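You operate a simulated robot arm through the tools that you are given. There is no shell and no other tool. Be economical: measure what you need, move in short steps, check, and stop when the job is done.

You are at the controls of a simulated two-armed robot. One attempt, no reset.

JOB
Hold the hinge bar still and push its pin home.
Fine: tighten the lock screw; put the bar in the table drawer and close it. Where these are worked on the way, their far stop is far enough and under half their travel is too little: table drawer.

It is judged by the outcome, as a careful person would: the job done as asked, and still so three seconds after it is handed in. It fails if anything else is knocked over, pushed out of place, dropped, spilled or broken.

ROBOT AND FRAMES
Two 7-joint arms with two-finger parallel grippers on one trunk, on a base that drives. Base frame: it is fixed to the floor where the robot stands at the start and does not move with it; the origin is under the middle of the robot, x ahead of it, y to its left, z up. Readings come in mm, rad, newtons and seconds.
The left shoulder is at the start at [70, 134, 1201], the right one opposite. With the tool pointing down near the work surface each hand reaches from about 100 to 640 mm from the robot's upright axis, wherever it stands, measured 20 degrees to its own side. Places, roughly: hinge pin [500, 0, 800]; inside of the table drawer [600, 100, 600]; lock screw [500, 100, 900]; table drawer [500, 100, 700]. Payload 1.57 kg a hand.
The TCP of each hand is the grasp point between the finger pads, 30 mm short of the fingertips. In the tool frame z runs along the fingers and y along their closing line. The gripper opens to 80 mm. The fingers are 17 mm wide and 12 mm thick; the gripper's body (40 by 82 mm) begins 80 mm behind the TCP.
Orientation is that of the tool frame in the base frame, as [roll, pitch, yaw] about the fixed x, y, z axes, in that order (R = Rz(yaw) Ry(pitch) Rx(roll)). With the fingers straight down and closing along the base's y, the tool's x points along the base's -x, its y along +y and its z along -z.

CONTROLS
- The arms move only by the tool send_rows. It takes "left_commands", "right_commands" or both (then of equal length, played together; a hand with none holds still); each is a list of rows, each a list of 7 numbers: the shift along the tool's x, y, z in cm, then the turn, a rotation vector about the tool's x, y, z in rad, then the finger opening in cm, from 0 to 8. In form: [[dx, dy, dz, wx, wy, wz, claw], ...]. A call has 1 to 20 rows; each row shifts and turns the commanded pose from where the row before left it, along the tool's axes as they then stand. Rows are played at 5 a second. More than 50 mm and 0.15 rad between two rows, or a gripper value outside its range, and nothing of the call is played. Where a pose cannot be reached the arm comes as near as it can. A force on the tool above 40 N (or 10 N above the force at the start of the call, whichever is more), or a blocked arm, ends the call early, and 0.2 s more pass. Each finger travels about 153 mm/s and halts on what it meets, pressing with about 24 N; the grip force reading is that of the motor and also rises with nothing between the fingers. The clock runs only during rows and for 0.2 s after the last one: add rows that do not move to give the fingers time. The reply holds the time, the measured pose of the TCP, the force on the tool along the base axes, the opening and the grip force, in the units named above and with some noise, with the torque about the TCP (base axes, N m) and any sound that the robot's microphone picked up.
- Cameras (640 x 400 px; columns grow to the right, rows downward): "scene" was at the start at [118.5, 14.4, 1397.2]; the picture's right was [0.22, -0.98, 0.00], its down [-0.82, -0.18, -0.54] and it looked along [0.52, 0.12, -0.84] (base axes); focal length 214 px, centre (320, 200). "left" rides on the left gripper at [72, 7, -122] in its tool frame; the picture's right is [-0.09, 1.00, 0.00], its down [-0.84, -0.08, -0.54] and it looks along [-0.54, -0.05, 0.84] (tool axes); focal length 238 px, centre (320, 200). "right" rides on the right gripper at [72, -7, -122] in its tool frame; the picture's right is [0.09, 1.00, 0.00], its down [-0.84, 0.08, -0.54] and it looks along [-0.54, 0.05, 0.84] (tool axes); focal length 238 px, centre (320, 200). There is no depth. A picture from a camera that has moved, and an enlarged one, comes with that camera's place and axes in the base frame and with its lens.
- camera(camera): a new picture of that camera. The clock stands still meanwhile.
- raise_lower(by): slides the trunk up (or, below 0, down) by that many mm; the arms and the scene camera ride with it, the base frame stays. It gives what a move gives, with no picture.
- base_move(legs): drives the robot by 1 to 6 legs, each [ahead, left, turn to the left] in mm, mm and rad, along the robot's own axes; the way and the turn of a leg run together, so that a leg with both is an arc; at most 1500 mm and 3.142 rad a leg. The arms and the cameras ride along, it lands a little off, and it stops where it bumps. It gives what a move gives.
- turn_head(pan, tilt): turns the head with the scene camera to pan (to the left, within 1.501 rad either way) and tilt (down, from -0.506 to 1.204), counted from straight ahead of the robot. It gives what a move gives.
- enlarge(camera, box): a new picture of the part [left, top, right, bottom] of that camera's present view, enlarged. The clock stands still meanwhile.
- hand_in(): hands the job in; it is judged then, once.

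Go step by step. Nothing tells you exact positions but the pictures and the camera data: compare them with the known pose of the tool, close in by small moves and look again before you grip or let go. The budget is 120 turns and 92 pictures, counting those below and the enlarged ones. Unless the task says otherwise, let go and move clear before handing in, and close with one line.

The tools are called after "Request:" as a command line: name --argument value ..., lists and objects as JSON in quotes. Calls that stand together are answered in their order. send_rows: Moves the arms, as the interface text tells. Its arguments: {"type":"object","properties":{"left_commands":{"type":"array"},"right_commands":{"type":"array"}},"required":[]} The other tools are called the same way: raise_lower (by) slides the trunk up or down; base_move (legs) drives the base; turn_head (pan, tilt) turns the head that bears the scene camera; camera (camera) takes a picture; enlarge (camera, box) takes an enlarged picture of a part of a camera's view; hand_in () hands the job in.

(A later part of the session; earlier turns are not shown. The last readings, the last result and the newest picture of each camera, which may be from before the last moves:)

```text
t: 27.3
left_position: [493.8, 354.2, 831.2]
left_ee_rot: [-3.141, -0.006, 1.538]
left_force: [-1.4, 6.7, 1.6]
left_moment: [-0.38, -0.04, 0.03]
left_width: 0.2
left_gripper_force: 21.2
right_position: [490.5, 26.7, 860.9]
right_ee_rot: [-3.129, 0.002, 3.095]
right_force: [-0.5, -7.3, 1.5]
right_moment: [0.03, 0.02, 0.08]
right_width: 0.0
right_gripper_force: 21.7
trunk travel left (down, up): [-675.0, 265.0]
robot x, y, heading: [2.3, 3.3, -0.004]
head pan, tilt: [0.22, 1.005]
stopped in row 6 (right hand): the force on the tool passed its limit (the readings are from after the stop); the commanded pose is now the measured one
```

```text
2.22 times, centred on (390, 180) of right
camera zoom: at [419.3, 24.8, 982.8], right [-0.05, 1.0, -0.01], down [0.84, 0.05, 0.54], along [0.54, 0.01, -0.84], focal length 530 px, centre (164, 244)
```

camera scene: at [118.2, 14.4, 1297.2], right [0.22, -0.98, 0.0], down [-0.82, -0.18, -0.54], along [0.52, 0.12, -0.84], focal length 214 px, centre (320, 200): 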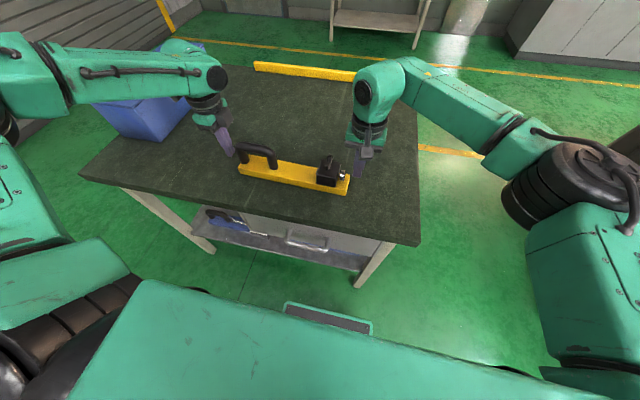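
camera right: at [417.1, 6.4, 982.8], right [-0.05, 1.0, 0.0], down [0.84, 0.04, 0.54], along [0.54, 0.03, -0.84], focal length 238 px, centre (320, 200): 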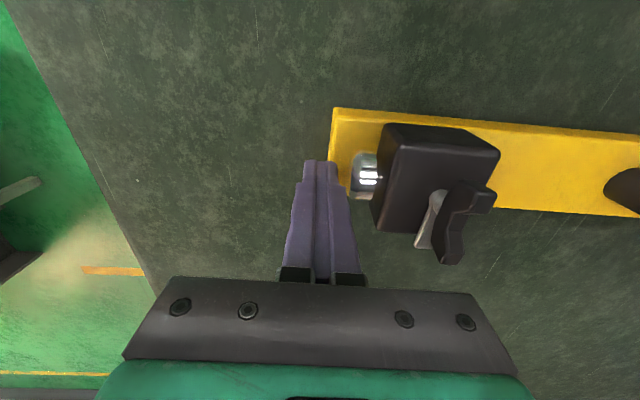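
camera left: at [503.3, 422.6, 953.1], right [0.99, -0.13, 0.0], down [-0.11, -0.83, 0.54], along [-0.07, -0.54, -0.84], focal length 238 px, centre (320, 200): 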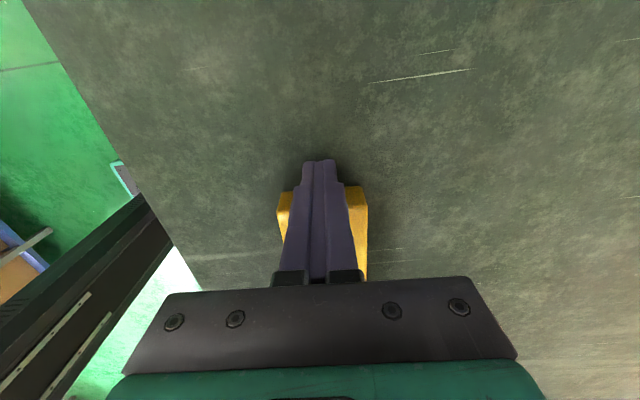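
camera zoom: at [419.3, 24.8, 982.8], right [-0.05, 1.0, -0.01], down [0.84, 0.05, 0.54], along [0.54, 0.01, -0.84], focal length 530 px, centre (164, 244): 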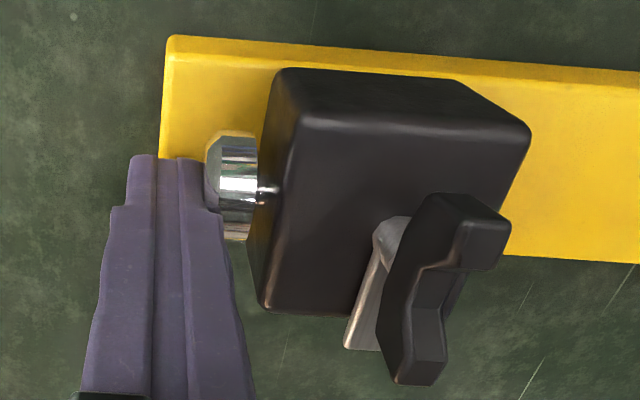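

The force limit of 40 N was reached with no more movement, so the pin is hard against its stop and home. I back both hands off and take a look at the lock screw.

Request:
send_rows --left_commands '[[0.5, 0, 0, 0, 0, 0, 0], [0.5, 0, 0, 0, 0, 0, 0], [0, 0, -3, 0, 0, 0, 0], [0, 0, -3, 0, 0, 0, 0], [0, 0, -3, 0, 0, 0, 0], [-2, 0, 0, 0, 0, 0, 4], [-2.4, 0, 0, 0, 0, 0, 8], [-2.4, 0, 0, 0, 0, 0, 8], [0, 0, 0, 0, 0, 0, 8]]' --right_commands '[[0, -0.5, 0, 0, 0, 0, 0], [0, -1.5, 0, 0, 0, 0, 0], [0, -1, -3, 0, 0, 0, 0], [0, 0, -3, 0, 0, 0, 0], [0, 0, -3, 0, 0, 0, 0], [0, 0, -3, 0, 0, 0, 4], [2, 0, -2, 0, 0, 0, 8], [0, 0, 0, 0, 0, 0, 8], [0, 0, 0, 0, 0, 0, 8]]'

Request:
camera --camera "left"

Request:
camera --camera "right"

Request:
enlarge --camera "scene" --box '[280, 130, 380, 200]'

```text
t: 29.3
left_position: [490.9, 295.2, 920.5]
left_ee_rot: [3.141, -0.005, 1.536]
left_force: [-0.5, -0.5, 0.1]
left_moment: [0.01, 0.02, 0.01]
left_width: 80.1
left_gripper_force: 0.1
right_position: [470.3, 0.4, 1002.1]
right_ee_rot: [-3.13, 0.0, 3.099]
right_force: [-0.6, 0.8, 0.3]
right_moment: [0.0, 0.0, 0.0]
right_width: 79.9
right_gripper_force: 0.1
trunk travel left (down, up): [-675.0, 265.0]
robot x, y, heading: [-0.7, -1.9, 0.002]
head pan, tilt: [0.22, 1.005]
```

```text
58 pictures are left
camera left: at [499.9, 366.1, 1043.5], right [0.99, -0.12, 0.0], down [-0.1, -0.84, 0.54], along [-0.07, -0.54, -0.84], focal length 238 px, centre (320, 200)
```

left: 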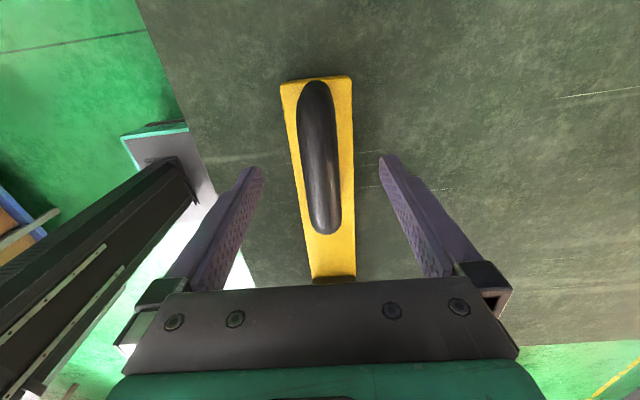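

```text
57 pictures are left
camera right: at [399.0, -0.4, 1123.6], right [-0.05, 1.0, -0.01], down [0.84, 0.05, 0.54], along [0.54, 0.02, -0.84], focal length 238 px, centre (320, 200)
```

right: 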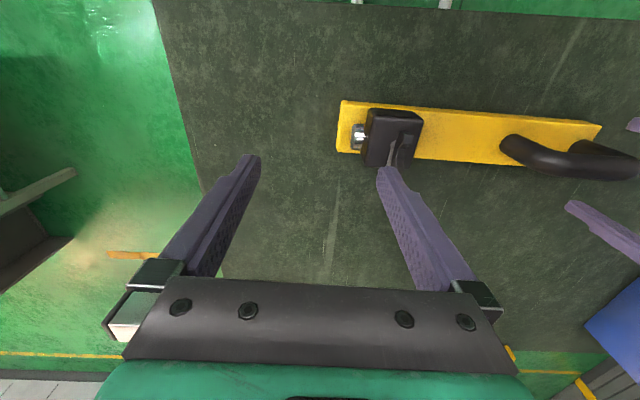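

```text
5.71 times, centred on (330, 165) of scene
camera zoom: at [118.5, 15.0, 1297.2], right [0.22, -0.98, 0.0], down [-0.82, -0.19, -0.54], along [0.52, 0.12, -0.84], focal length 1226 px, centre (263, 400)
```

zoom: 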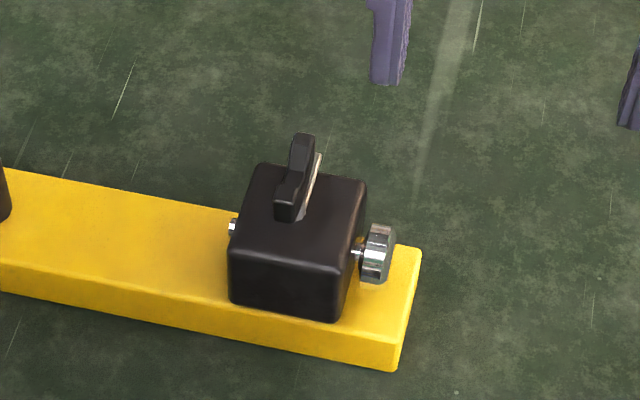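

I need a clear view of the lock screw's shape and orientation, so I'm enlarging it here.

Request:
enlarge --camera "right" --box '[330, 90, 440, 180]'

Request:
enlarge --camera "scene" --box '[310, 145, 350, 190]'

```text
4.44 times, centred on (385, 135) of right
camera zoom: at [399.0, -0.4, 1123.6], right [-0.05, 1.0, -0.01], down [0.84, 0.05, 0.54], along [0.54, 0.02, -0.84], focal length 1059 px, centre (31, 489)
```

zoom: 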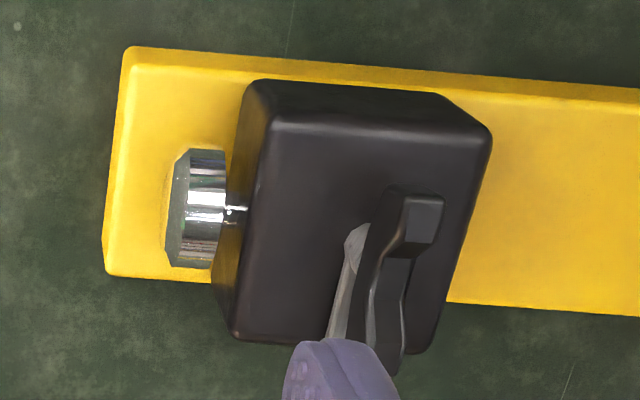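

```text
8.89 times, centred on (330, 168) of scene
camera zoom: at [118.5, 15.0, 1297.2], right [0.22, -0.98, 0.0], down [-0.82, -0.19, -0.54], along [0.52, 0.12, -0.84], focal length 1906 px, centre (231, 489)
```

zoom: 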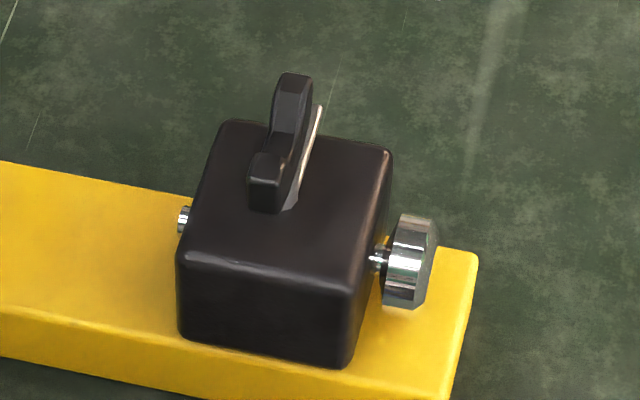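

It's a wing screw: the wing lies roughly along x, centred near (482, 82), with its top at z≈908. I'll re-grip the handle with the left hand and put the open right hand above the wing.

Request:
send_rows --left_commands '[[-1, 0, 2, 0, 0, 0, 8], [0, 0, 2, 0, 0, 0, 8], [0, 0, 1.6, 0, 0, 0, 8], [0, 0, 0, 0, 0, 0, 8], [0, 0, 0, 0, 0, 0, 4], [0, 0, 0, 0, 0, 0, 0], [0, 0, 0, 0, 0, 0, 0], [0, 0, 0, 0, 0, 0, 0]]' --right_commands '[[-0.6, 2, 0, -0.01, 0, 0, 6], [-0.6, 2, 0, 0, 0, 0, 6], [0, 2, 0, 0, 0, 0, 6], [0, 2.1, 0, 0, 0, 0, 6], [0, 0, 2, 0, 0, 0, 6], [0, 0, 2, 0, 0, 0, 6], [0, 0, 0, 0, 0, 0, 6], [0, 0, 0, 0, 0, 0, 6]]'

Request:
camera --camera "right"

Request:
enlarge --camera "scene" --box '[250, 90, 400, 200]'

```text
t: 31.1
left_position: [491.7, 286.1, 865.8]
left_ee_rot: [-3.14, -0.004, 1.538]
left_force: [-1.9, 1.2, -0.7]
left_moment: [0.63, -0.08, 0.08]
left_width: 25.5
left_gripper_force: 24.1
right_position: [485.6, 82.5, 958.9]
right_ee_rot: [-3.14, 0.0, 3.099]
right_force: [-0.2, -0.3, 0.8]
right_moment: [0.01, 0.0, 0.03]
right_width: 60.1
right_gripper_force: 0.1
trunk travel left (down, up): [-675.0, 265.0]
robot x, y, heading: [0.0, -2.5, 0.005]
head pan, tilt: [0.22, 1.005]
```

```text
53 pictures are left
camera right: at [414.2, 79.1, 1081.0], right [-0.05, 1.0, 0.0], down [0.84, 0.04, 0.54], along [0.54, 0.03, -0.84], focal length 238 px, centre (320, 200)
```

right: 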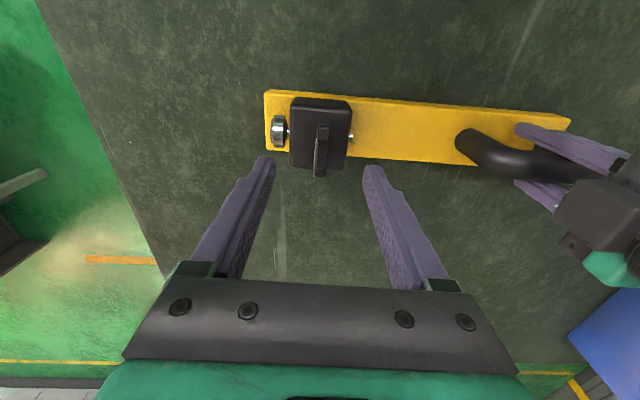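

```text
3.64 times, centred on (325, 145) of scene
camera zoom: at [118.5, 14.7, 1297.1], right [0.22, -0.98, 0.0], down [-0.82, -0.19, -0.54], along [0.52, 0.12, -0.84], focal length 780 px, centre (302, 400)
```

zoom: 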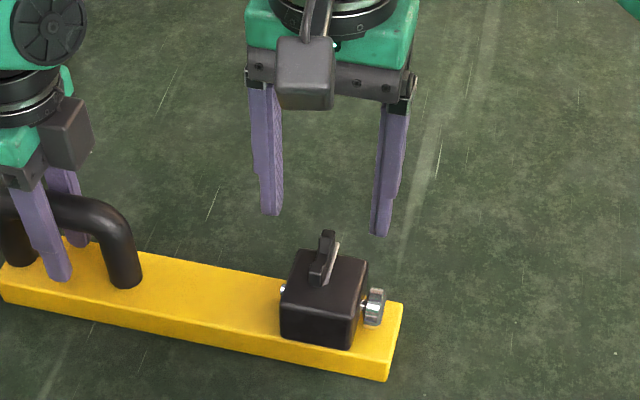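

The wing is centred between the right fingers. I lower toward it in small steps and watch the force.

Request:
send_rows --right_commands '[[0, 0.1, 1.5, 0, 0, 0, 5], [0, 0, 1.5, 0, 0, 0, 5], [0, 0, 1, 0, 0, 0, 5], [0, 0, 0, 0, 0, 0, 5]]' --left_commands '[[0, 0, 0, 0, 0, 0, 0], [0, 0, 0, 0, 0, 0, 0], [0, 0, 0, 0, 0, 0, 0], [0, 0, 0, 0, 0, 0, 0]]'

Request:
camera --camera "right"

Request:
enlarge --camera "scene" --box '[290, 120, 370, 190]'

```text
t: 32.1
left_position: [491.1, 285.5, 865.2]
left_ee_rot: [-3.141, -0.004, 1.537]
left_force: [-1.1, 1.1, -0.6]
left_moment: [0.44, -0.03, -0.08]
left_width: 25.5
left_gripper_force: 23.4
right_position: [485.6, 83.0, 918.6]
right_ee_rot: [3.14, 0.001, 3.098]
right_force: [-0.2, 0.0, 0.8]
right_moment: [0.0, 0.01, 0.01]
right_width: 50.1
right_gripper_force: 0.1
trunk travel left (down, up): [-675.0, 265.0]
robot x, y, heading: [0.0, -3.4, -0.005]
head pan, tilt: [0.22, 1.005]
```

```text
51 pictures are left
camera right: at [414.6, 79.3, 1041.6], right [-0.05, 1.0, 0.0], down [0.84, 0.04, 0.54], along [0.54, 0.03, -0.84], focal length 238 px, centre (320, 200)
```

right: 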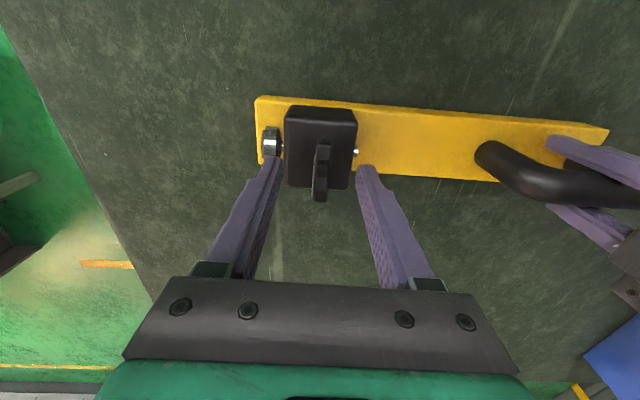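

```text
5.71 times, centred on (330, 155) of scene
camera zoom: at [118.6, 14.8, 1297.1], right [0.22, -0.98, 0.0], down [-0.82, -0.19, -0.54], along [0.52, 0.12, -0.84], focal length 1226 px, centre (263, 457)
```

zoom: 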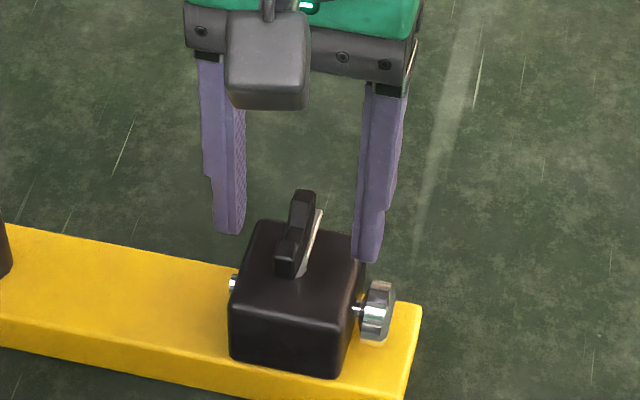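

Tips are roughly 6 mm above the block top and straddle the wing. I'll lower 3 mm and close on it.

Request:
send_rows --right_commands '[[0, 0, 0.3, 0, 0, 0, 5], [0, 0, 0, 0, 0, 0, 3], [0, 0, 0, 0, 0, 0, 1.5], [0, 0, 0, 0, 0, 0, 0], [0, 0, 0, 0, 0, 0, 0], [0, 0, 0, 0, 0, 0, 0]]' --left_commands '[[0, 0, 0, 0, 0, 0, 0], [0, 0, 0, 0, 0, 0, 0], [0, 0, 0, 0, 0, 0, 0], [0, 0, 0, 0, 0, 0, 0], [0, 0, 0, 0, 0, 0, 0], [0, 0, 0, 0, 0, 0, 0]]'

Request:
camera --camera "right"

Request:
enlarge --camera "scene" --box '[290, 120, 370, 190]'

```text
t: 33.5
left_position: [493.4, 285.8, 864.8]
left_ee_rot: [3.141, -0.003, 1.538]
left_force: [-1.2, -11.5, 0.2]
left_moment: [0.29, -0.01, -0.07]
left_width: 25.6
left_gripper_force: 24.0
right_position: [486.3, 82.4, 916.8]
right_ee_rot: [3.139, 0.001, 3.098]
right_force: [2.0, 11.9, 0.1]
right_moment: [0.27, -0.12, -0.03]
right_width: 9.8
right_gripper_force: 24.3
trunk travel left (down, up): [-675.0, 265.0]
robot x, y, heading: [-1.4, 1.7, -0.0]
head pan, tilt: [0.22, 1.005]
```

```text
49 pictures are left
camera right: at [414.2, 79.4, 1039.0], right [-0.05, 1.0, 0.0], down [0.84, 0.04, 0.54], along [0.54, 0.03, -0.84], focal length 238 px, centre (320, 200)
```

right: 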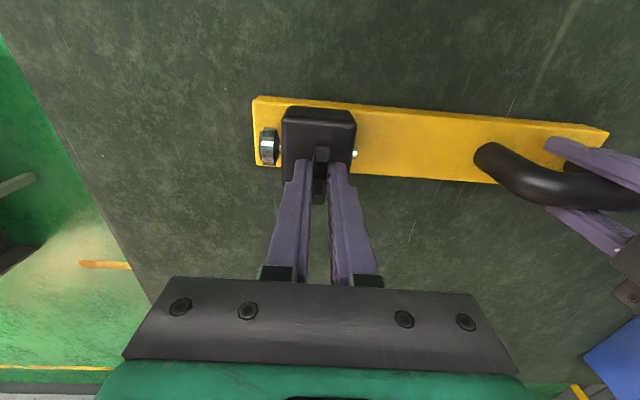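

```text
5.71 times, centred on (330, 155) of scene
camera zoom: at [119.0, 14.9, 1297.1], right [0.22, -0.98, 0.0], down [-0.82, -0.19, -0.53], along [0.52, 0.12, -0.84], focal length 1226 px, centre (263, 457)
```

zoom: 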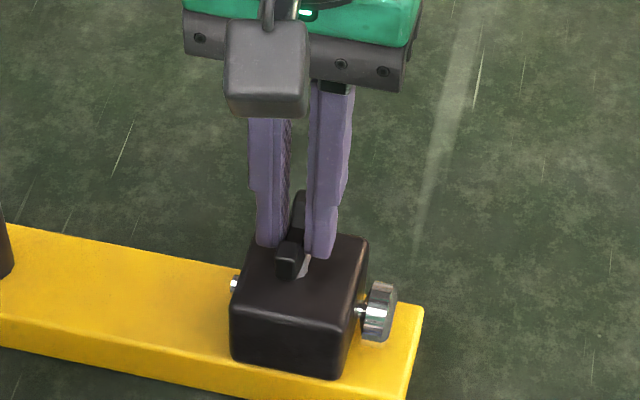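

The wing is gripped (9.8 mm). Now I turn clockwise as seen from above, in small steps, watching the torque.

Request:
send_rows --right_commands '[[0, 0.1, 0, 0, 0, 0, 0], [0, 0, 0, 0, 0, 0.1, 0], [0, 0, 0, 0, 0, 0.1, 0], [0, 0, 0, 0, 0, 0.1, 0], [0, 0, 0, 0, 0, 0.1, 0], [0, 0, 0, 0, 0, 0.1, 0], [0, 0, 0, 0, 0, 0, 0]]' --left_commands '[[0, 0, 0, 0, 0, 0, 0], [0, 0, 0, 0, 0, 0, 0], [0, 0, 0, 0, 0, 0, 0], [0, 0, 0, 0, 0, 0, 0], [0, 0, 0, 0, 0, 0, 0], [0, 0, 0, 0, 0, 0, 0], [0, 0, 0, 0, 0, 0, 0]]'

Request:
enlarge --camera "scene" --box '[290, 120, 370, 190]'

```text
t: 35.1
left_position: [492.9, 285.9, 864.6]
left_ee_rot: [-3.141, -0.004, 1.539]
left_force: [-1.3, -15.3, 1.9]
left_moment: [0.33, -0.03, -0.18]
left_width: 25.7
left_gripper_force: 24.1
right_position: [485.5, 82.5, 916.5]
right_ee_rot: [-3.139, 0.0, 2.595]
right_force: [1.8, 16.3, -0.1]
right_moment: [0.29, -0.14, -0.02]
right_width: 9.5
right_gripper_force: 23.7
trunk travel left (down, up): [-675.0, 265.0]
robot x, y, heading: [-2.5, -0.1, 0.001]
head pan, tilt: [0.22, 1.005]
```

```text
5.71 times, centred on (330, 155) of scene
camera zoom: at [119.2, 14.9, 1297.1], right [0.22, -0.98, 0.0], down [-0.82, -0.19, -0.53], along [0.52, 0.12, -0.85], focal length 1226 px, centre (263, 457)
```

zoom: 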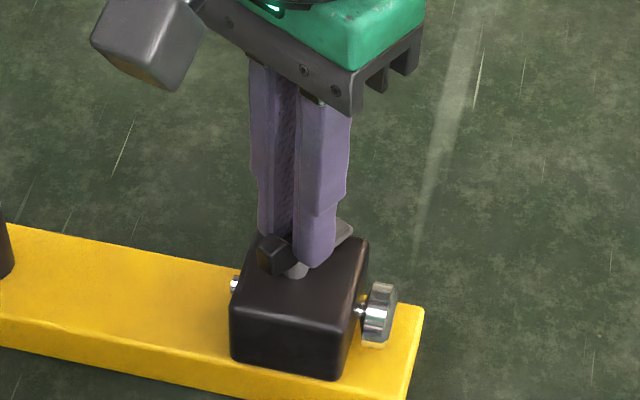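

The screw turns freely together with its grey flag and there's no torque yet. I continue clockwise.

Request:
send_rows --right_commands '[[0.1, 0.17, 0, 0, 0, 0, 0], [0, 0, 0, 0, 0, 0.14, 0], [0, 0, 0, 0, 0, 0.14, 0], [0, 0, 0, 0, 0, 0.14, 0], [0, 0, 0, 0, 0, 0.14, 0], [0, 0, 0, 0, 0, 0.14, 0], [0, 0, 0, 0, 0, 0.14, 0], [0, 0, 0, 0, 0, 0, 0]]' --left_commands '[[0, 0, 0, 0, 0, 0, 0], [0, 0, 0, 0, 0, 0, 0], [0, 0, 0, 0, 0, 0, 0], [0, 0, 0, 0, 0, 0, 0], [0, 0, 0, 0, 0, 0, 0], [0, 0, 0, 0, 0, 0, 0], [0, 0, 0, 0, 0, 0, 0], [0, 0, 0, 0, 0, 0, 0]]'

Request:
enlarge --camera "scene" --box '[290, 120, 370, 190]'

```text
t: 36.9
left_position: [492.0, 286.6, 865.0]
left_ee_rot: [-3.141, -0.007, 1.54]
left_force: [2.6, 14.8, 0.3]
left_moment: [-0.2, 0.04, -0.04]
left_width: 25.6
left_gripper_force: 23.7
right_position: [486.0, 83.2, 917.9]
right_ee_rot: [3.141, 0.002, 1.754]
right_force: [-0.3, -16.7, 4.0]
right_moment: [-0.19, 0.01, 0.0]
right_width: 9.4
right_gripper_force: 24.1
trunk travel left (down, up): [-675.0, 265.0]
robot x, y, heading: [0.7, 2.8, -0.003]
head pan, tilt: [0.22, 1.005]
```

```text
5.71 times, centred on (330, 155) of scene
camera zoom: at [118.8, 14.1, 1297.2], right [0.22, -0.98, 0.0], down [-0.82, -0.18, -0.54], along [0.52, 0.12, -0.84], focal length 1226 px, centre (263, 457)
```

zoom: 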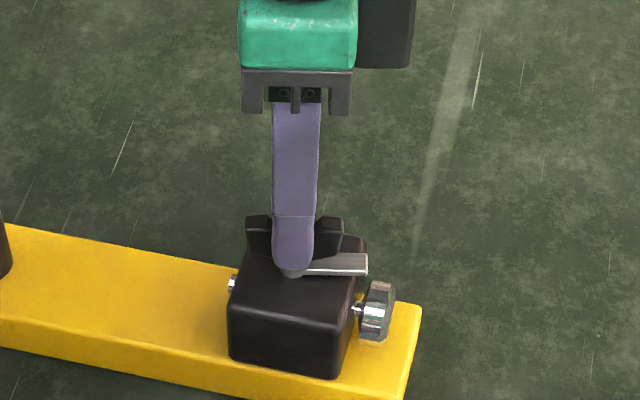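

The screw has turned about 77° so far and still shows no torque. I continue, easing the side load by 1 mm.

Request:
send_rows --right_commands '[[-0.1, 0, 0, 0, 0, 0, 0], [0, 0, 0, 0, 0, 0.14, 0], [0, 0, 0, 0, 0, 0.14, 0], [0, 0, 0, 0, 0, 0.14, 0], [0, 0, 0, 0, 0, 0.14, 0], [0, 0, 0, 0, 0, 0.14, 0], [0, 0, 0, 0, 0, 0.14, 0], [0, 0, 0, 0, 0, 0, 0]]' --left_commands '[[0, 0, 0, 0, 0, 0, 0], [0, 0, 0, 0, 0, 0, 0], [0, 0, 0, 0, 0, 0, 0], [0, 0, 0, 0, 0, 0, 0], [0, 0, 0, 0, 0, 0, 0], [0, 0, 0, 0, 0, 0, 0], [0, 0, 0, 0, 0, 0, 0], [0, 0, 0, 0, 0, 0, 0]]'

Request:
enlarge --camera "scene" --box '[290, 120, 370, 190]'

```text
t: 38.7
left_position: [493.5, 286.3, 866.2]
left_ee_rot: [3.142, -0.003, 1.537]
left_force: [5.3, -3.7, 0.4]
left_moment: [-0.16, 0.11, 0.01]
left_width: 25.5
left_gripper_force: 23.7
right_position: [484.7, 85.8, 917.9]
right_ee_rot: [-3.139, 0.0, 0.919]
right_force: [-5.5, 3.7, 0.4]
right_moment: [-0.05, 0.19, 1.01]
right_width: 22.8
right_gripper_force: 23.9
trunk travel left (down, up): [-675.0, 265.0]
robot x, y, heading: [0.1, -0.6, 0.0]
head pan, tilt: [0.22, 1.005]
```

```text
5.71 times, centred on (330, 155) of scene
camera zoom: at [119.2, 14.7, 1297.1], right [0.22, -0.98, 0.0], down [-0.82, -0.18, -0.53], along [0.52, 0.12, -0.85], focal length 1226 px, centre (263, 457)
```

zoom: 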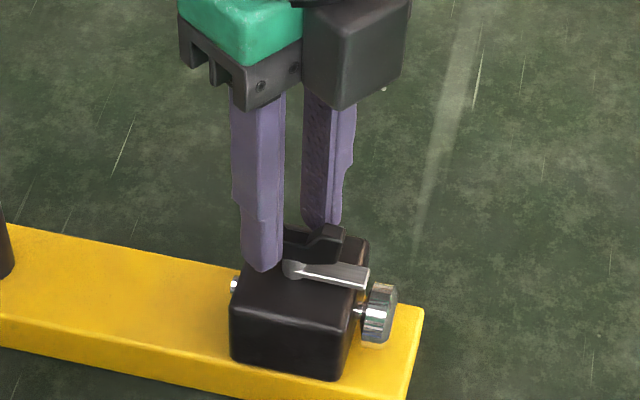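

The wing hit its stop: torque rose to 1 Nm and the fingers began to slip around it, with the flag against its far position. The screw is tight. I release it and check.

Request:
send_rows --right_commands '[[0, 0, 0, 0, 0, -0.14, 0], [0, 0, 0, 0, 0, 0, 3], [0, 0, 0, 0, 0, 0, 6], [0, 0, 0, 0, 0, 0, 6], [0, 0, -3, 0, 0, 0, 6], [0, 0, -3, 0, 0, 0, 6], [0, 0, 0, 0, 0, 0, 6]]' --left_commands '[[0, 0, 0, 0, 0, 0, 0], [0, 0, 0, 0, 0, 0, 0], [0, 0, 0, 0, 0, 0, 0], [0, 0, 0, 0, 0, 0, 0], [0, 0, 0, 0, 0, 0, 0], [0, 0, 0, 0, 0, 0, 0], [0, 0, 0, 0, 0, 0, 0]]'

Request:
enlarge --camera "scene" --box '[290, 120, 370, 190]'

```text
t: 40.3
left_position: [491.2, 285.9, 866.1]
left_ee_rot: [-3.14, -0.002, 1.536]
left_force: [-0.8, -0.6, 0.4]
left_moment: [0.04, -0.03, -0.06]
left_width: 25.6
left_gripper_force: 23.7
right_position: [484.4, 82.8, 977.0]
right_ee_rot: [3.141, 0.0, 1.057]
right_force: [0.5, -0.2, -0.4]
right_moment: [0.03, 0.02, 0.0]
right_width: 60.2
right_gripper_force: 0.1
trunk travel left (down, up): [-675.0, 265.0]
robot x, y, heading: [-0.3, 1.2, 0.001]
head pan, tilt: [0.22, 1.005]
```

```text
5.71 times, centred on (330, 155) of scene
camera zoom: at [118.6, 14.4, 1297.1], right [0.22, -0.98, 0.0], down [-0.82, -0.18, -0.54], along [0.52, 0.12, -0.84], focal length 1226 px, centre (263, 457)
```

zoom: 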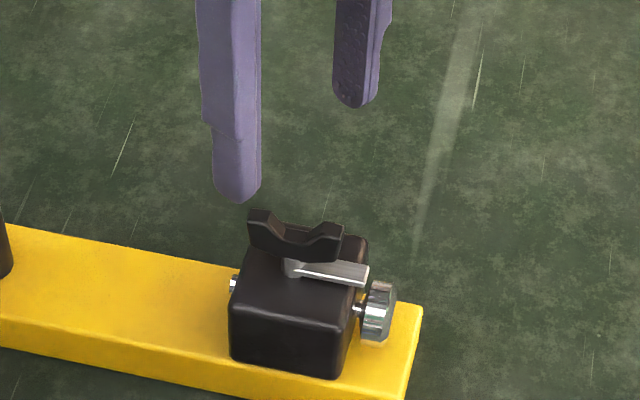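

The flag now points along the pin, about 90° from where it began. I'll regrip squarely once and give a final firm twist to confirm it is on its stop.

Request:
send_rows --right_commands '[[0, 0, 0, 0, 0, -0.14, 6], [0, 0, 0, 0, 0, -0.14, 6], [0, 0, 0, 0, 0, -0.14, 6], [0, 0, 0, 0, 0, -0.1, 5], [0, 0, 3, 0, 0, 0, 5], [0, 0, 2.9, 0, 0, 0, 4], [0, 0, 0, 0, 0, 0, 2], [0, 0, 0, 0, 0, 0, 0], [0, 0, 0, 0, 0, 0, 0], [0, 0, 0, 0, 0, 0.07, 0], [0, 0, 0, 0, 0, 0.07, 0], [0, 0, 0, 0, 0, 0.07, 0], [0, 0, 0, 0, 0, 0, 0]]' --left_commands '[[0, 0, 0, 0, 0, 0, 0], [0, 0, 0, 0, 0, 0, 0], [0, 0, 0, 0, 0, 0, 0], [0, 0, 0, 0, 0, 0, 0], [0, 0, 0, 0, 0, 0, 0], [0, 0, 0, 0, 0, 0, 0], [0, 0, 0, 0, 0, 0, 0], [0, 0, 0, 0, 0, 0, 0], [0, 0, 0, 0, 0, 0, 0], [0, 0, 0, 0, 0, 0, 0], [0, 0, 0, 0, 0, 0, 0], [0, 0, 0, 0, 0, 0, 0], [0, 0, 0, 0, 0, 0, 0]]'

Request:
enlarge --camera "scene" --box '[290, 120, 370, 190]'

```text
t: 43.1
left_position: [493.1, 286.6, 864.8]
left_ee_rot: [3.141, -0.003, 1.538]
left_force: [0.4, -2.1, 1.6]
left_moment: [0.22, -0.04, -0.15]
left_width: 25.6
left_gripper_force: 24.0
right_position: [484.4, 82.9, 919.4]
right_ee_rot: [-3.141, 0.0, 1.367]
right_force: [0.5, 2.3, 1.7]
right_moment: [-0.25, -0.04, 0.46]
right_width: 12.5
right_gripper_force: 23.9
trunk travel left (down, up): [-675.0, 265.0]
robot x, y, heading: [2.2, 1.2, -0.001]
head pan, tilt: [0.22, 1.005]
```

```text
5.71 times, centred on (330, 155) of scene
camera zoom: at [119.0, 14.8, 1297.2], right [0.22, -0.98, 0.0], down [-0.82, -0.19, -0.53], along [0.52, 0.12, -0.84], focal length 1226 px, centre (263, 457)
```

zoom: 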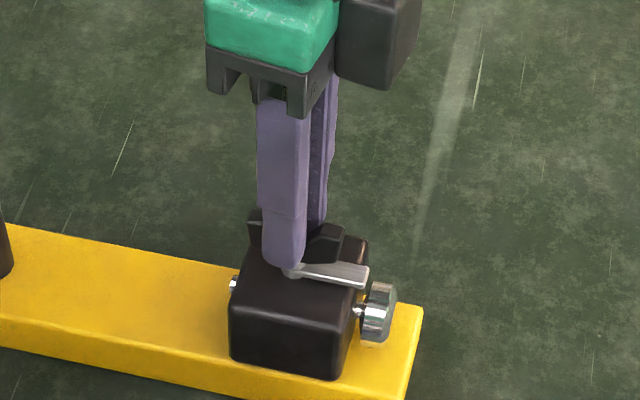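

Torque builds at once and the wing doesn't move, so the screw is tight. Next I take a two-handed hold, with the right hand across the block and the left still on the handle, to carry the bar nearer the table edge before opening the drawer.

Request:
send_rows --right_commands '[[0, 0, 0, 0, 0, -0.1, 3], [0, 0, 0, 0, 0, 0, 8], [0, 0, -3, 0, 0, 0, 8], [0, 0, -3, 0, 0, -0.068, 8], [0, 0, 0, 0, 0, 0, 8]]' --left_commands '[[0, 0, 0, 0, 0, 0, 0], [0, 0, 0, 0, 0, 0, 0], [0, 0, 0, 0, 0, 0, 0], [0, 0, 0, 0, 0, 0, 0], [0, 0, 0, 0, 0, 0, 0]]'

Request:
camera --camera "right"

Request:
enlarge --camera "scene" --box '[250, 90, 400, 200]'

```text
t: 44.3
left_position: [491.7, 286.3, 864.7]
left_ee_rot: [-3.14, -0.005, 1.537]
left_force: [-0.2, 0.6, 0.2]
left_moment: [-0.12, -0.04, 0.04]
left_width: 25.3
left_gripper_force: 24.1
right_position: [484.7, 83.7, 978.3]
right_ee_rot: [-3.141, 0.001, 1.536]
right_force: [0.8, -0.6, 0.9]
right_moment: [0.04, -0.02, 0.0]
right_width: 80.1
right_gripper_force: 0.1
trunk travel left (down, up): [-675.0, 265.0]
robot x, y, heading: [3.2, -1.8, -0.002]
head pan, tilt: [0.22, 1.005]
```

```text
42 pictures are left
camera right: at [481.2, 155.3, 1100.7], right [1.0, 0.06, 0.0], down [0.05, -0.84, 0.54], along [0.03, -0.54, -0.84], focal length 238 px, centre (320, 200)
```

right: 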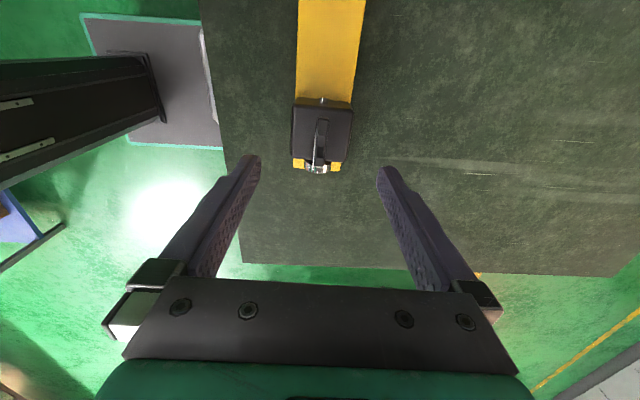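

```text
3.64 times, centred on (325, 145) of scene
camera zoom: at [118.6, 14.6, 1297.2], right [0.22, -0.98, 0.0], down [-0.82, -0.18, -0.54], along [0.52, 0.12, -0.84], focal length 780 px, centre (302, 400)
```

zoom: 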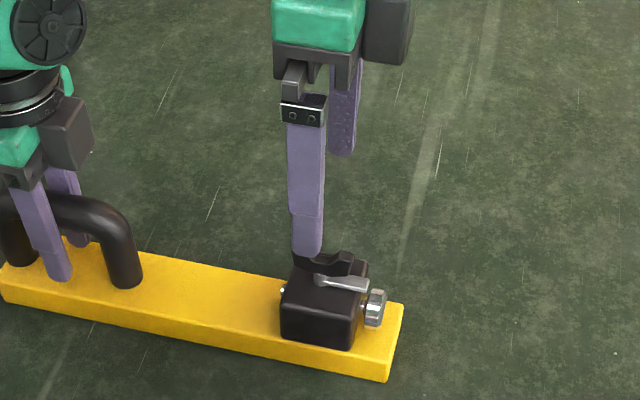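

The block is centred at about (486, 88) and roughly 57 mm wide, so it fits the open fingers. I lower around it and close.

Request:
send_rows --right_commands '[[0.3, 0.15, 2.5, 0, 0, 0, 8], [0, 0, 2.5, 0, 0, 0, 8], [0, 0, 2.5, 0, 0, 0, 8], [0, 0, 2.5, 0, 0, 0, 8], [0, 0, 1.2, 0, 0, 0, 8], [0, 0, 0, 0, 0, 0, 7], [0, 0, 0, 0, 0, 0, 5], [0, 0, 0, 0, 0, 0, 4], [0, 0, 0, 0, 0, 0, 4]]' --left_commands '[[0, 0, 0, 0, 0, 0, 0], [0, 0, 0, 0, 0, 0, 0], [0, 0, 0, 0, 0, 0, 0], [0, 0, 0, 0, 0, 0, 0], [0, 0, 0, 0, 0, 0, 0], [0, 0, 0, 0, 0, 0, 0], [0, 0, 0, 0, 0, 0, 0], [0, 0, 0, 0, 0, 0, 0], [0, 0, 0, 0, 0, 0, 0]]'

Request:
enlarge --camera "scene" --box '[230, 80, 410, 210]'

```text
t: 46.3
left_position: [492.8, 286.9, 865.5]
left_ee_rot: [3.141, -0.004, 1.538]
left_force: [0.9, 0.9, 0.0]
left_moment: [-0.1, -0.03, 0.07]
left_width: 25.5
left_gripper_force: 24.4
right_position: [486.2, 85.6, 866.7]
right_ee_rot: [-3.141, 0.002, 1.535]
right_force: [-2.7, -1.5, 0.3]
right_moment: [0.32, 0.04, 0.29]
right_width: 60.1
right_gripper_force: 24.5
trunk travel left (down, up): [-675.0, 265.0]
robot x, y, heading: [0.7, 1.2, 0.001]
head pan, tilt: [0.22, 1.005]
```

```text
3.08 times, centred on (320, 145) of scene
camera zoom: at [118.6, 14.7, 1297.1], right [0.22, -0.98, 0.0], down [-0.82, -0.18, -0.54], along [0.52, 0.12, -0.84], focal length 660 px, centre (320, 369)
```

zoom: 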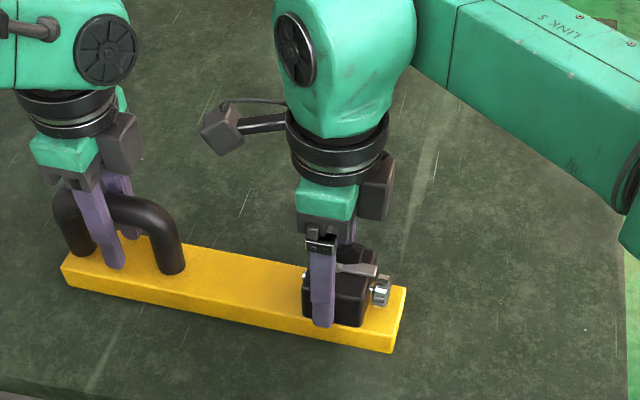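

Both hands hold the bar. I lift it 20 mm with the trunk, drive back and right a little, and set it nearer the table's front edge.

Request:
raise_lower --by 20

Request:
enlarge --camera "scene" --box '[230, 80, 410, 210]'

```text
t: 46.9
left_position: [494.5, 285.8, 884.5]
left_ee_rot: [-3.14, -0.005, 1.539]
left_force: [3.5, 1.4, -3.7]
left_moment: [-0.16, 0.12, -0.01]
left_width: 25.5
left_gripper_force: 23.9
right_position: [486.7, 85.4, 885.5]
right_ee_rot: [-3.139, 0.002, 1.536]
right_force: [-2.0, -0.8, -5.5]
right_moment: [0.17, -0.08, 0.58]
right_width: 59.8
right_gripper_force: 23.7
trunk travel left (down, up): [-695.0, 245.0]
robot x, y, heading: [3.4, -1.6, -0.001]
head pan, tilt: [0.22, 1.005]
```

```text
3.08 times, centred on (320, 145) of scene
camera zoom: at [119.9, 15.0, 1317.1], right [0.22, -0.98, 0.0], down [-0.82, -0.19, -0.53], along [0.52, 0.12, -0.85], focal length 660 px, centre (320, 369)
```

zoom: 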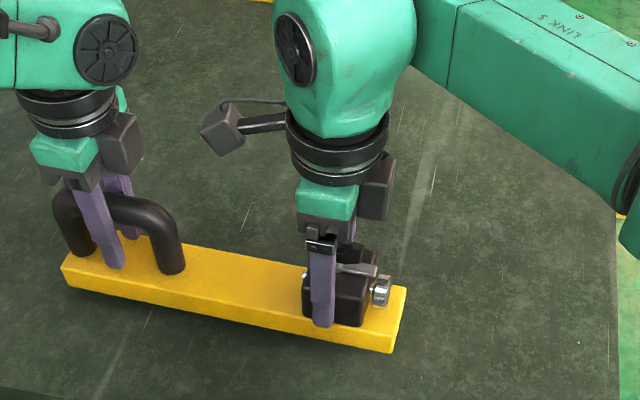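

It's lifted level, at about 9 N total. Driving back 95 mm and right 65 mm, then lowering.

Request:
base_move --legs '[[-95, -65, 0]]'

Request:
raise_lower --by -19

Request:
camera --camera "scene"

```text
t: 48.1
left_position: [401.8, 221.5, 883.6]
left_ee_rot: [-3.141, -0.001, 1.538]
left_force: [3.1, 0.1, -2.5]
left_moment: [-0.03, 0.12, 0.0]
left_width: 25.7
left_gripper_force: 23.9
right_position: [394.7, 21.8, 884.7]
right_ee_rot: [-3.14, 0.001, 1.536]
right_force: [-2.3, -2.9, -5.8]
right_moment: [-0.19, -0.09, 0.56]
right_width: 60.1
right_gripper_force: 23.8
trunk travel left (down, up): [-695.0, 245.0]
robot x, y, heading: [-91.8, -67.7, 0.002]
head pan, tilt: [0.22, 1.005]
```

```text
t: 48.8
left_position: [399.8, 219.6, 867.1]
left_ee_rot: [-3.141, -0.006, 1.539]
left_force: [1.7, 0.6, -3.6]
left_moment: [-0.06, -0.02, -0.02]
left_width: 25.6
left_gripper_force: 23.5
right_position: [392.7, 20.5, 865.9]
right_ee_rot: [-3.14, 0.002, 1.537]
right_force: [-0.7, -0.6, -3.9]
right_moment: [0.18, -0.02, 0.24]
right_width: 59.9
right_gripper_force: 24.1
trunk travel left (down, up): [-676.0, 264.0]
robot x, y, heading: [-93.7, -63.7, 0.001]
head pan, tilt: [0.22, 1.005]
```

```text
38 pictures are left
camera scene: at [26.5, -50.7, 1298.0], right [0.22, -0.98, 0.0], down [-0.82, -0.19, -0.53], along [0.52, 0.12, -0.84], focal length 214 px, centre (320, 200)
```

scene: 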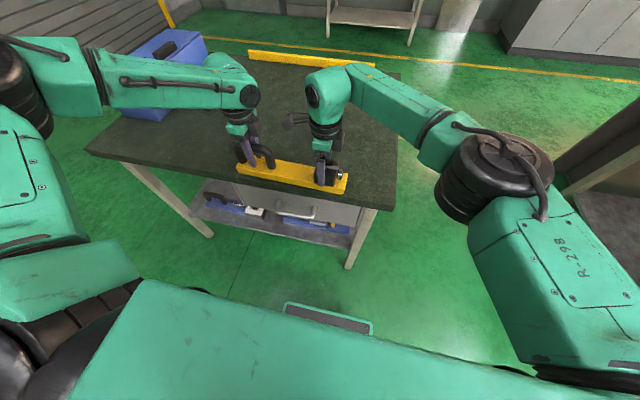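

The bar is a hair above the table near the front edge. I lower the last 1.5 mm, release both hands and raise clear.

Request:
raise_lower --by -1.5

Request:
send_rows --left_commands '[[0, 0, 0, 0, 0, 0, 2], [0, 0, 0, 0, 0, 0, 5], [0, 0, 0, 0, 0, 0, 7], [0, 0, 0, 0, 0, 0, 7], [0, 0, -3, 0, 0, 0, 7], [0, 0, -3, 0, 0, 0, 7], [0, 0, -3, 0, 0, 0, 7], [0, 0, -3, 0, 0, 0, 7], [0, 0, 0, 0, 0, 0, 7]]' --right_commands '[[0, 0, 0, 0, 0, 0, 6], [0, 0, 0, 0, 0, 0, 7], [0, 0, 0, 0, 0, 0, 8], [0, 0, 0, 0, 0, 0, 8], [0, 0, -3, 0, 0, 0, 8], [0, 0, -3, 0, 0, 0, 8], [0, 0, -3, 0, 0, 0, 8], [0, 0, -3, 0, 0, 0, 8], [0, 0, 0, 0, 0, 0, 8]]'

Request:
base_move --legs '[[-160, 0, 0]]'

Request:
camera --camera "scene"

Request:
enlarge --camera "scene" --box '[190, 130, 430, 280]'

```text
t: 49.3
left_position: [400.9, 219.9, 865.3]
left_ee_rot: [-3.142, -0.005, 1.54]
left_force: [3.1, 0.5, 0.5]
left_moment: [-0.37, 0.17, -0.02]
left_width: 25.7
left_gripper_force: 23.9
right_position: [393.9, 20.4, 867.0]
right_ee_rot: [-3.141, 0.0, 1.536]
right_force: [1.2, 0.3, 1.8]
right_moment: [-0.67, 0.02, 0.36]
right_width: 59.9
right_gripper_force: 24.0
trunk travel left (down, up): [-675.0, 265.0]
robot x, y, heading: [-93.4, -63.1, 0.003]
head pan, tilt: [0.22, 1.005]
```

```text
t: 51.3
left_position: [399.0, 222.3, 983.5]
left_ee_rot: [3.142, -0.006, 1.537]
left_force: [-0.3, 0.1, -0.1]
left_moment: [0.0, 0.02, 0.01]
left_width: 70.2
left_gripper_force: 0.0
right_position: [394.1, 21.6, 986.5]
right_ee_rot: [-3.141, 0.002, 1.536]
right_force: [0.5, 0.1, -0.4]
right_moment: [0.01, 0.04, 0.0]
right_width: 80.0
right_gripper_force: 0.0
trunk travel left (down, up): [-675.0, 265.0]
robot x, y, heading: [-90.4, -62.6, 0.004]
head pan, tilt: [0.22, 1.005]
```

```text
t: 52.7
left_position: [238.1, 223.6, 983.0]
left_ee_rot: [-3.14, -0.005, 1.54]
left_force: [0.0, 0.2, -0.5]
left_moment: [0.01, -0.02, 0.01]
left_width: 70.1
left_gripper_force: 0.0
right_position: [234.2, 23.3, 985.3]
right_ee_rot: [-3.139, 0.001, 1.538]
right_force: [0.5, -0.6, -0.4]
right_moment: [0.01, -0.02, 0.02]
right_width: 80.1
right_gripper_force: 0.0
trunk travel left (down, up): [-675.0, 265.0]
robot x, y, heading: [-253.2, -68.3, 0.001]
head pan, tilt: [0.22, 1.005]
```

```text
37 pictures are left
camera scene: at [-133.3, -50.8, 1296.5], right [0.22, -0.98, 0.0], down [-0.82, -0.19, -0.53], along [0.52, 0.12, -0.85], focal length 214 px, centre (320, 200)
```

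scene: 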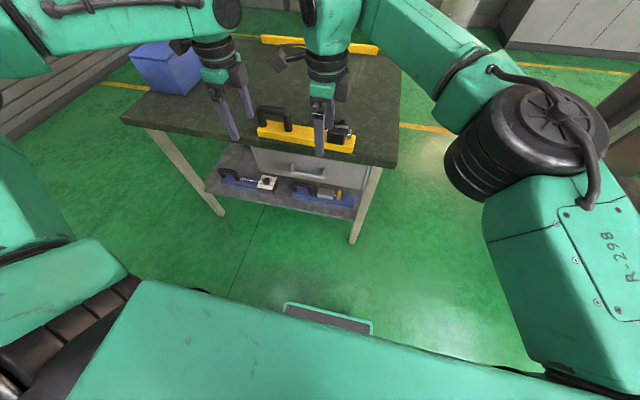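

```text
2.67 times, centred on (310, 205) of scene
camera zoom: at [-133.3, -50.8, 1296.5], right [0.22, -0.98, 0.0], down [-0.82, -0.19, -0.53], along [0.52, 0.12, -0.85], focal length 572 px, centre (347, 187)
```

zoom: 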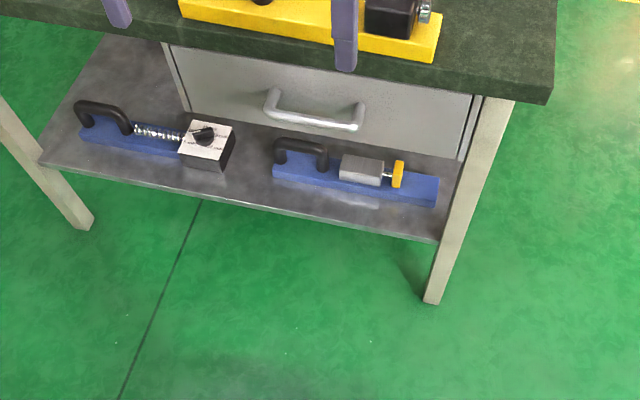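

The bar now rests near the table's front edge. The drawer face is clear, with its handle at roughly (318, 100, 710), and the blue parts on the shelf below must not be touched. I'll move the right hand aside and bring the left hand in tilted 30° toward the handle.

Request:
send_rows --right_commands '[[-4.5, 0, 0, 0, 0, 0, 8], [-4.5, 0, 0, 0, 0, 0, 4], [-4.5, 0, 0, 0, 0, 0, 0], [-4.5, 0, 0, 0, 0, 0, 0], [0, 0, 0, 0, 0, 0, 0], [0, 0, 0, 0, 0, 0, 0], [0, 0, 0, 0, 0, 0, 0], [0, 0, 0, 0, 0, 0, 0], [0, 0, 0, 0, 0, 0, 0]]' --left_commands '[[0, 0, 0, 0, 0, 0, 7], [-3.1, 0, 3.3, 0, 0, 0, 7], [-3.1, 0, 3.3, 0, 0, 0, 7], [-3.1, 0, 3.3, 0, 0, 0, 7], [-3.1, 0, 3.3, -0.131, 0, 0, 7], [0, 0, 0, -0.131, 0, 0, 7], [0, 0, 0, -0.131, 0, 0, 7], [0, 0, 0, -0.131, 0, 0, 7], [0, 0, 0, 0, 0, 0, 7]]'

Request:
camera --camera "left"

Request:
enlarge --camera "scene" --box '[190, 100, 430, 250]'

```text
t: 54.7
left_position: [231.8, 99.3, 852.2]
left_ee_rot: [2.618, -0.003, 1.54]
left_force: [-0.3, 0.5, -0.7]
left_moment: [-0.01, 0.03, 0.03]
left_width: 70.3
left_gripper_force: 0.0
right_position: [227.6, -157.1, 985.1]
right_ee_rot: [-3.141, 0.0, 1.539]
right_force: [0.2, -1.2, -0.3]
right_moment: [0.03, 0.01, -0.03]
right_width: 0.0
right_gripper_force: 21.4
trunk travel left (down, up): [-675.0, 265.0]
robot x, y, heading: [-254.6, -66.5, 0.0]
head pan, tilt: [0.22, 1.005]
```

```text
35 pictures are left
camera left: at [180.0, 171.2, 961.7], right [0.86, -0.12, 0.5], down [-0.36, -0.83, 0.43], along [0.36, -0.55, -0.75], focal length 238 px, centre (320, 200)
```

left: 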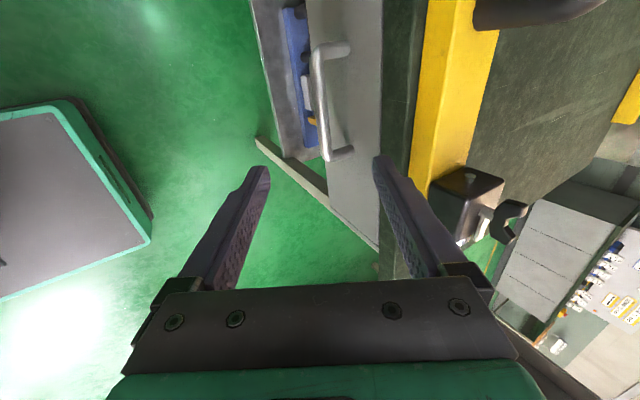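

```text
2.67 times, centred on (310, 175) of scene
camera zoom: at [-134.7, -51.5, 1296.7], right [0.22, -0.98, 0.0], down [-0.82, -0.19, -0.54], along [0.52, 0.12, -0.84], focal length 572 px, centre (347, 267)
```

zoom: 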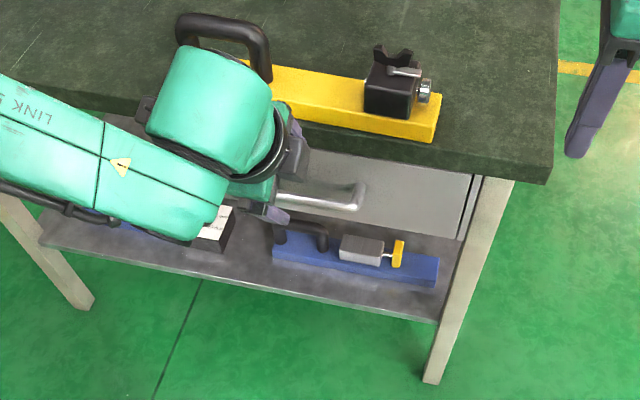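

The handle bar is at about (321, y 38–165, 701) and the hand is already on the approach line. I'll narrow the opening to 28 mm so the upper finger fits behind the bar, and advance most of the way.

Request:
send_rows --left_commands '[[0, 0, 3, 0, 0, 0, 2.8], [0, 0, 3, 0, 0, 0, 2.8], [0, 0, 3, 0, 0, 0, 2.8], [0, 0, 2, 0, 0, 0, 2.8], [0, 0, 0, 0, 0, 0, 2.8]]'

Request:
camera --camera "left"

Request:
enlarge --camera "scene" --box '[230, 130, 350, 220]'

```text
t: 55.9
left_position: [276.4, 107.8, 774.1]
left_ee_rot: [2.62, -0.003, 1.539]
left_force: [-0.2, -0.4, 0.4]
left_moment: [0.04, -0.03, 0.02]
left_width: 27.8
left_gripper_force: 0.0
left hand out of reach, approached as far as the arm can: row 3, 4
right_position: [228.6, -157.1, 985.0]
right_ee_rot: [3.14, -0.002, 1.538]
right_force: [-0.2, 0.1, 0.2]
right_moment: [0.01, -0.03, 0.0]
right_width: 0.0
right_gripper_force: 21.3
trunk travel left (down, up): [-675.0, 265.0]
robot x, y, heading: [-254.0, -68.4, -0.003]
head pan, tilt: [0.22, 1.005]
```

```text
33 pictures are left
camera left: at [222.9, 180.6, 884.3], right [0.86, -0.12, 0.5], down [-0.36, -0.83, 0.43], along [0.36, -0.55, -0.75], focal length 238 px, centre (320, 200)
```

left: 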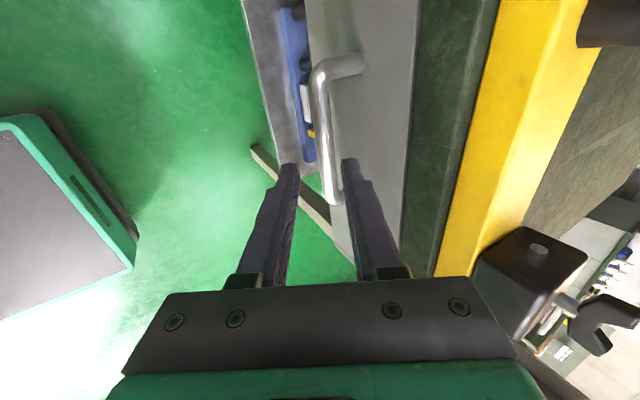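

```text
4.44 times, centred on (290, 175) of scene
camera zoom: at [-134.7, -51.2, 1296.7], right [0.22, -0.98, 0.0], down [-0.82, -0.19, -0.54], along [0.52, 0.12, -0.84], focal length 953 px, centre (453, 311)
```

zoom: 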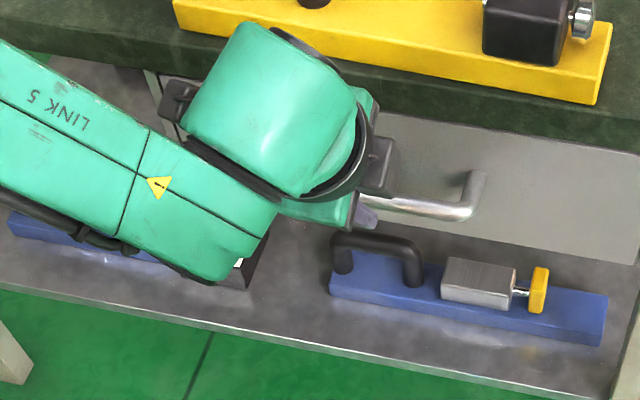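

The arm is at its reach limit again. I'll retract, lower the trunk another 100 mm and re-approach along the same line.

Request:
send_rows --left_commands '[[0, 0, -3, 0, 0, 0, 2.8], [0, 0, -3, 0, 0, 0, 2.8], [0, 0, -3, 0, 0, 0, 2.8], [0, 0, -2, 0, 0, 0, 2.8], [0, 0, 0, 0, 0, 0, 2.8]]' --right_commands '[[0, 0, -2, 0, 0, 0, 0], [0, 0, -2, 0, 0, 0, 0], [0, 0, -2, 0, 0, 0, 0], [0, 0, -2, 0, 0, 0, 0], [0, 0, 0, 0, 0, 0, 0]]'

Request:
raise_lower --by -100

```text
t: 57.1
left_position: [221.5, 112.6, 868.6]
left_ee_rot: [2.618, -0.003, 1.542]
left_force: [0.1, -0.1, 0.5]
left_moment: [-0.01, 0.02, 0.02]
left_width: 28.0
left_gripper_force: 0.0
right_position: [226.8, -158.0, 1066.6]
right_ee_rot: [3.141, 0.001, 1.538]
right_force: [0.6, 0.5, 0.7]
right_moment: [0.0, -0.01, -0.01]
right_width: 0.1
right_gripper_force: 21.1
trunk travel left (down, up): [-675.0, 265.0]
robot x, y, heading: [-251.0, -64.8, -0.0]
head pan, tilt: [0.22, 1.005]
```

```text
t: 58.5
left_position: [220.9, 111.4, 770.1]
left_ee_rot: [2.619, -0.003, 1.541]
left_force: [-0.5, 0.7, -0.3]
left_moment: [-0.04, -0.01, -0.02]
left_width: 27.8
left_gripper_force: 0.1
right_position: [226.0, -158.1, 966.5]
right_ee_rot: [3.141, 0.002, 1.537]
right_force: [-0.8, -0.5, 0.0]
right_moment: [0.02, -0.02, -0.03]
right_width: 0.0
right_gripper_force: 21.4
trunk travel left (down, up): [-575.0, 365.0]
robot x, y, heading: [-254.9, -64.7, -0.0]
head pan, tilt: [0.22, 1.005]
```

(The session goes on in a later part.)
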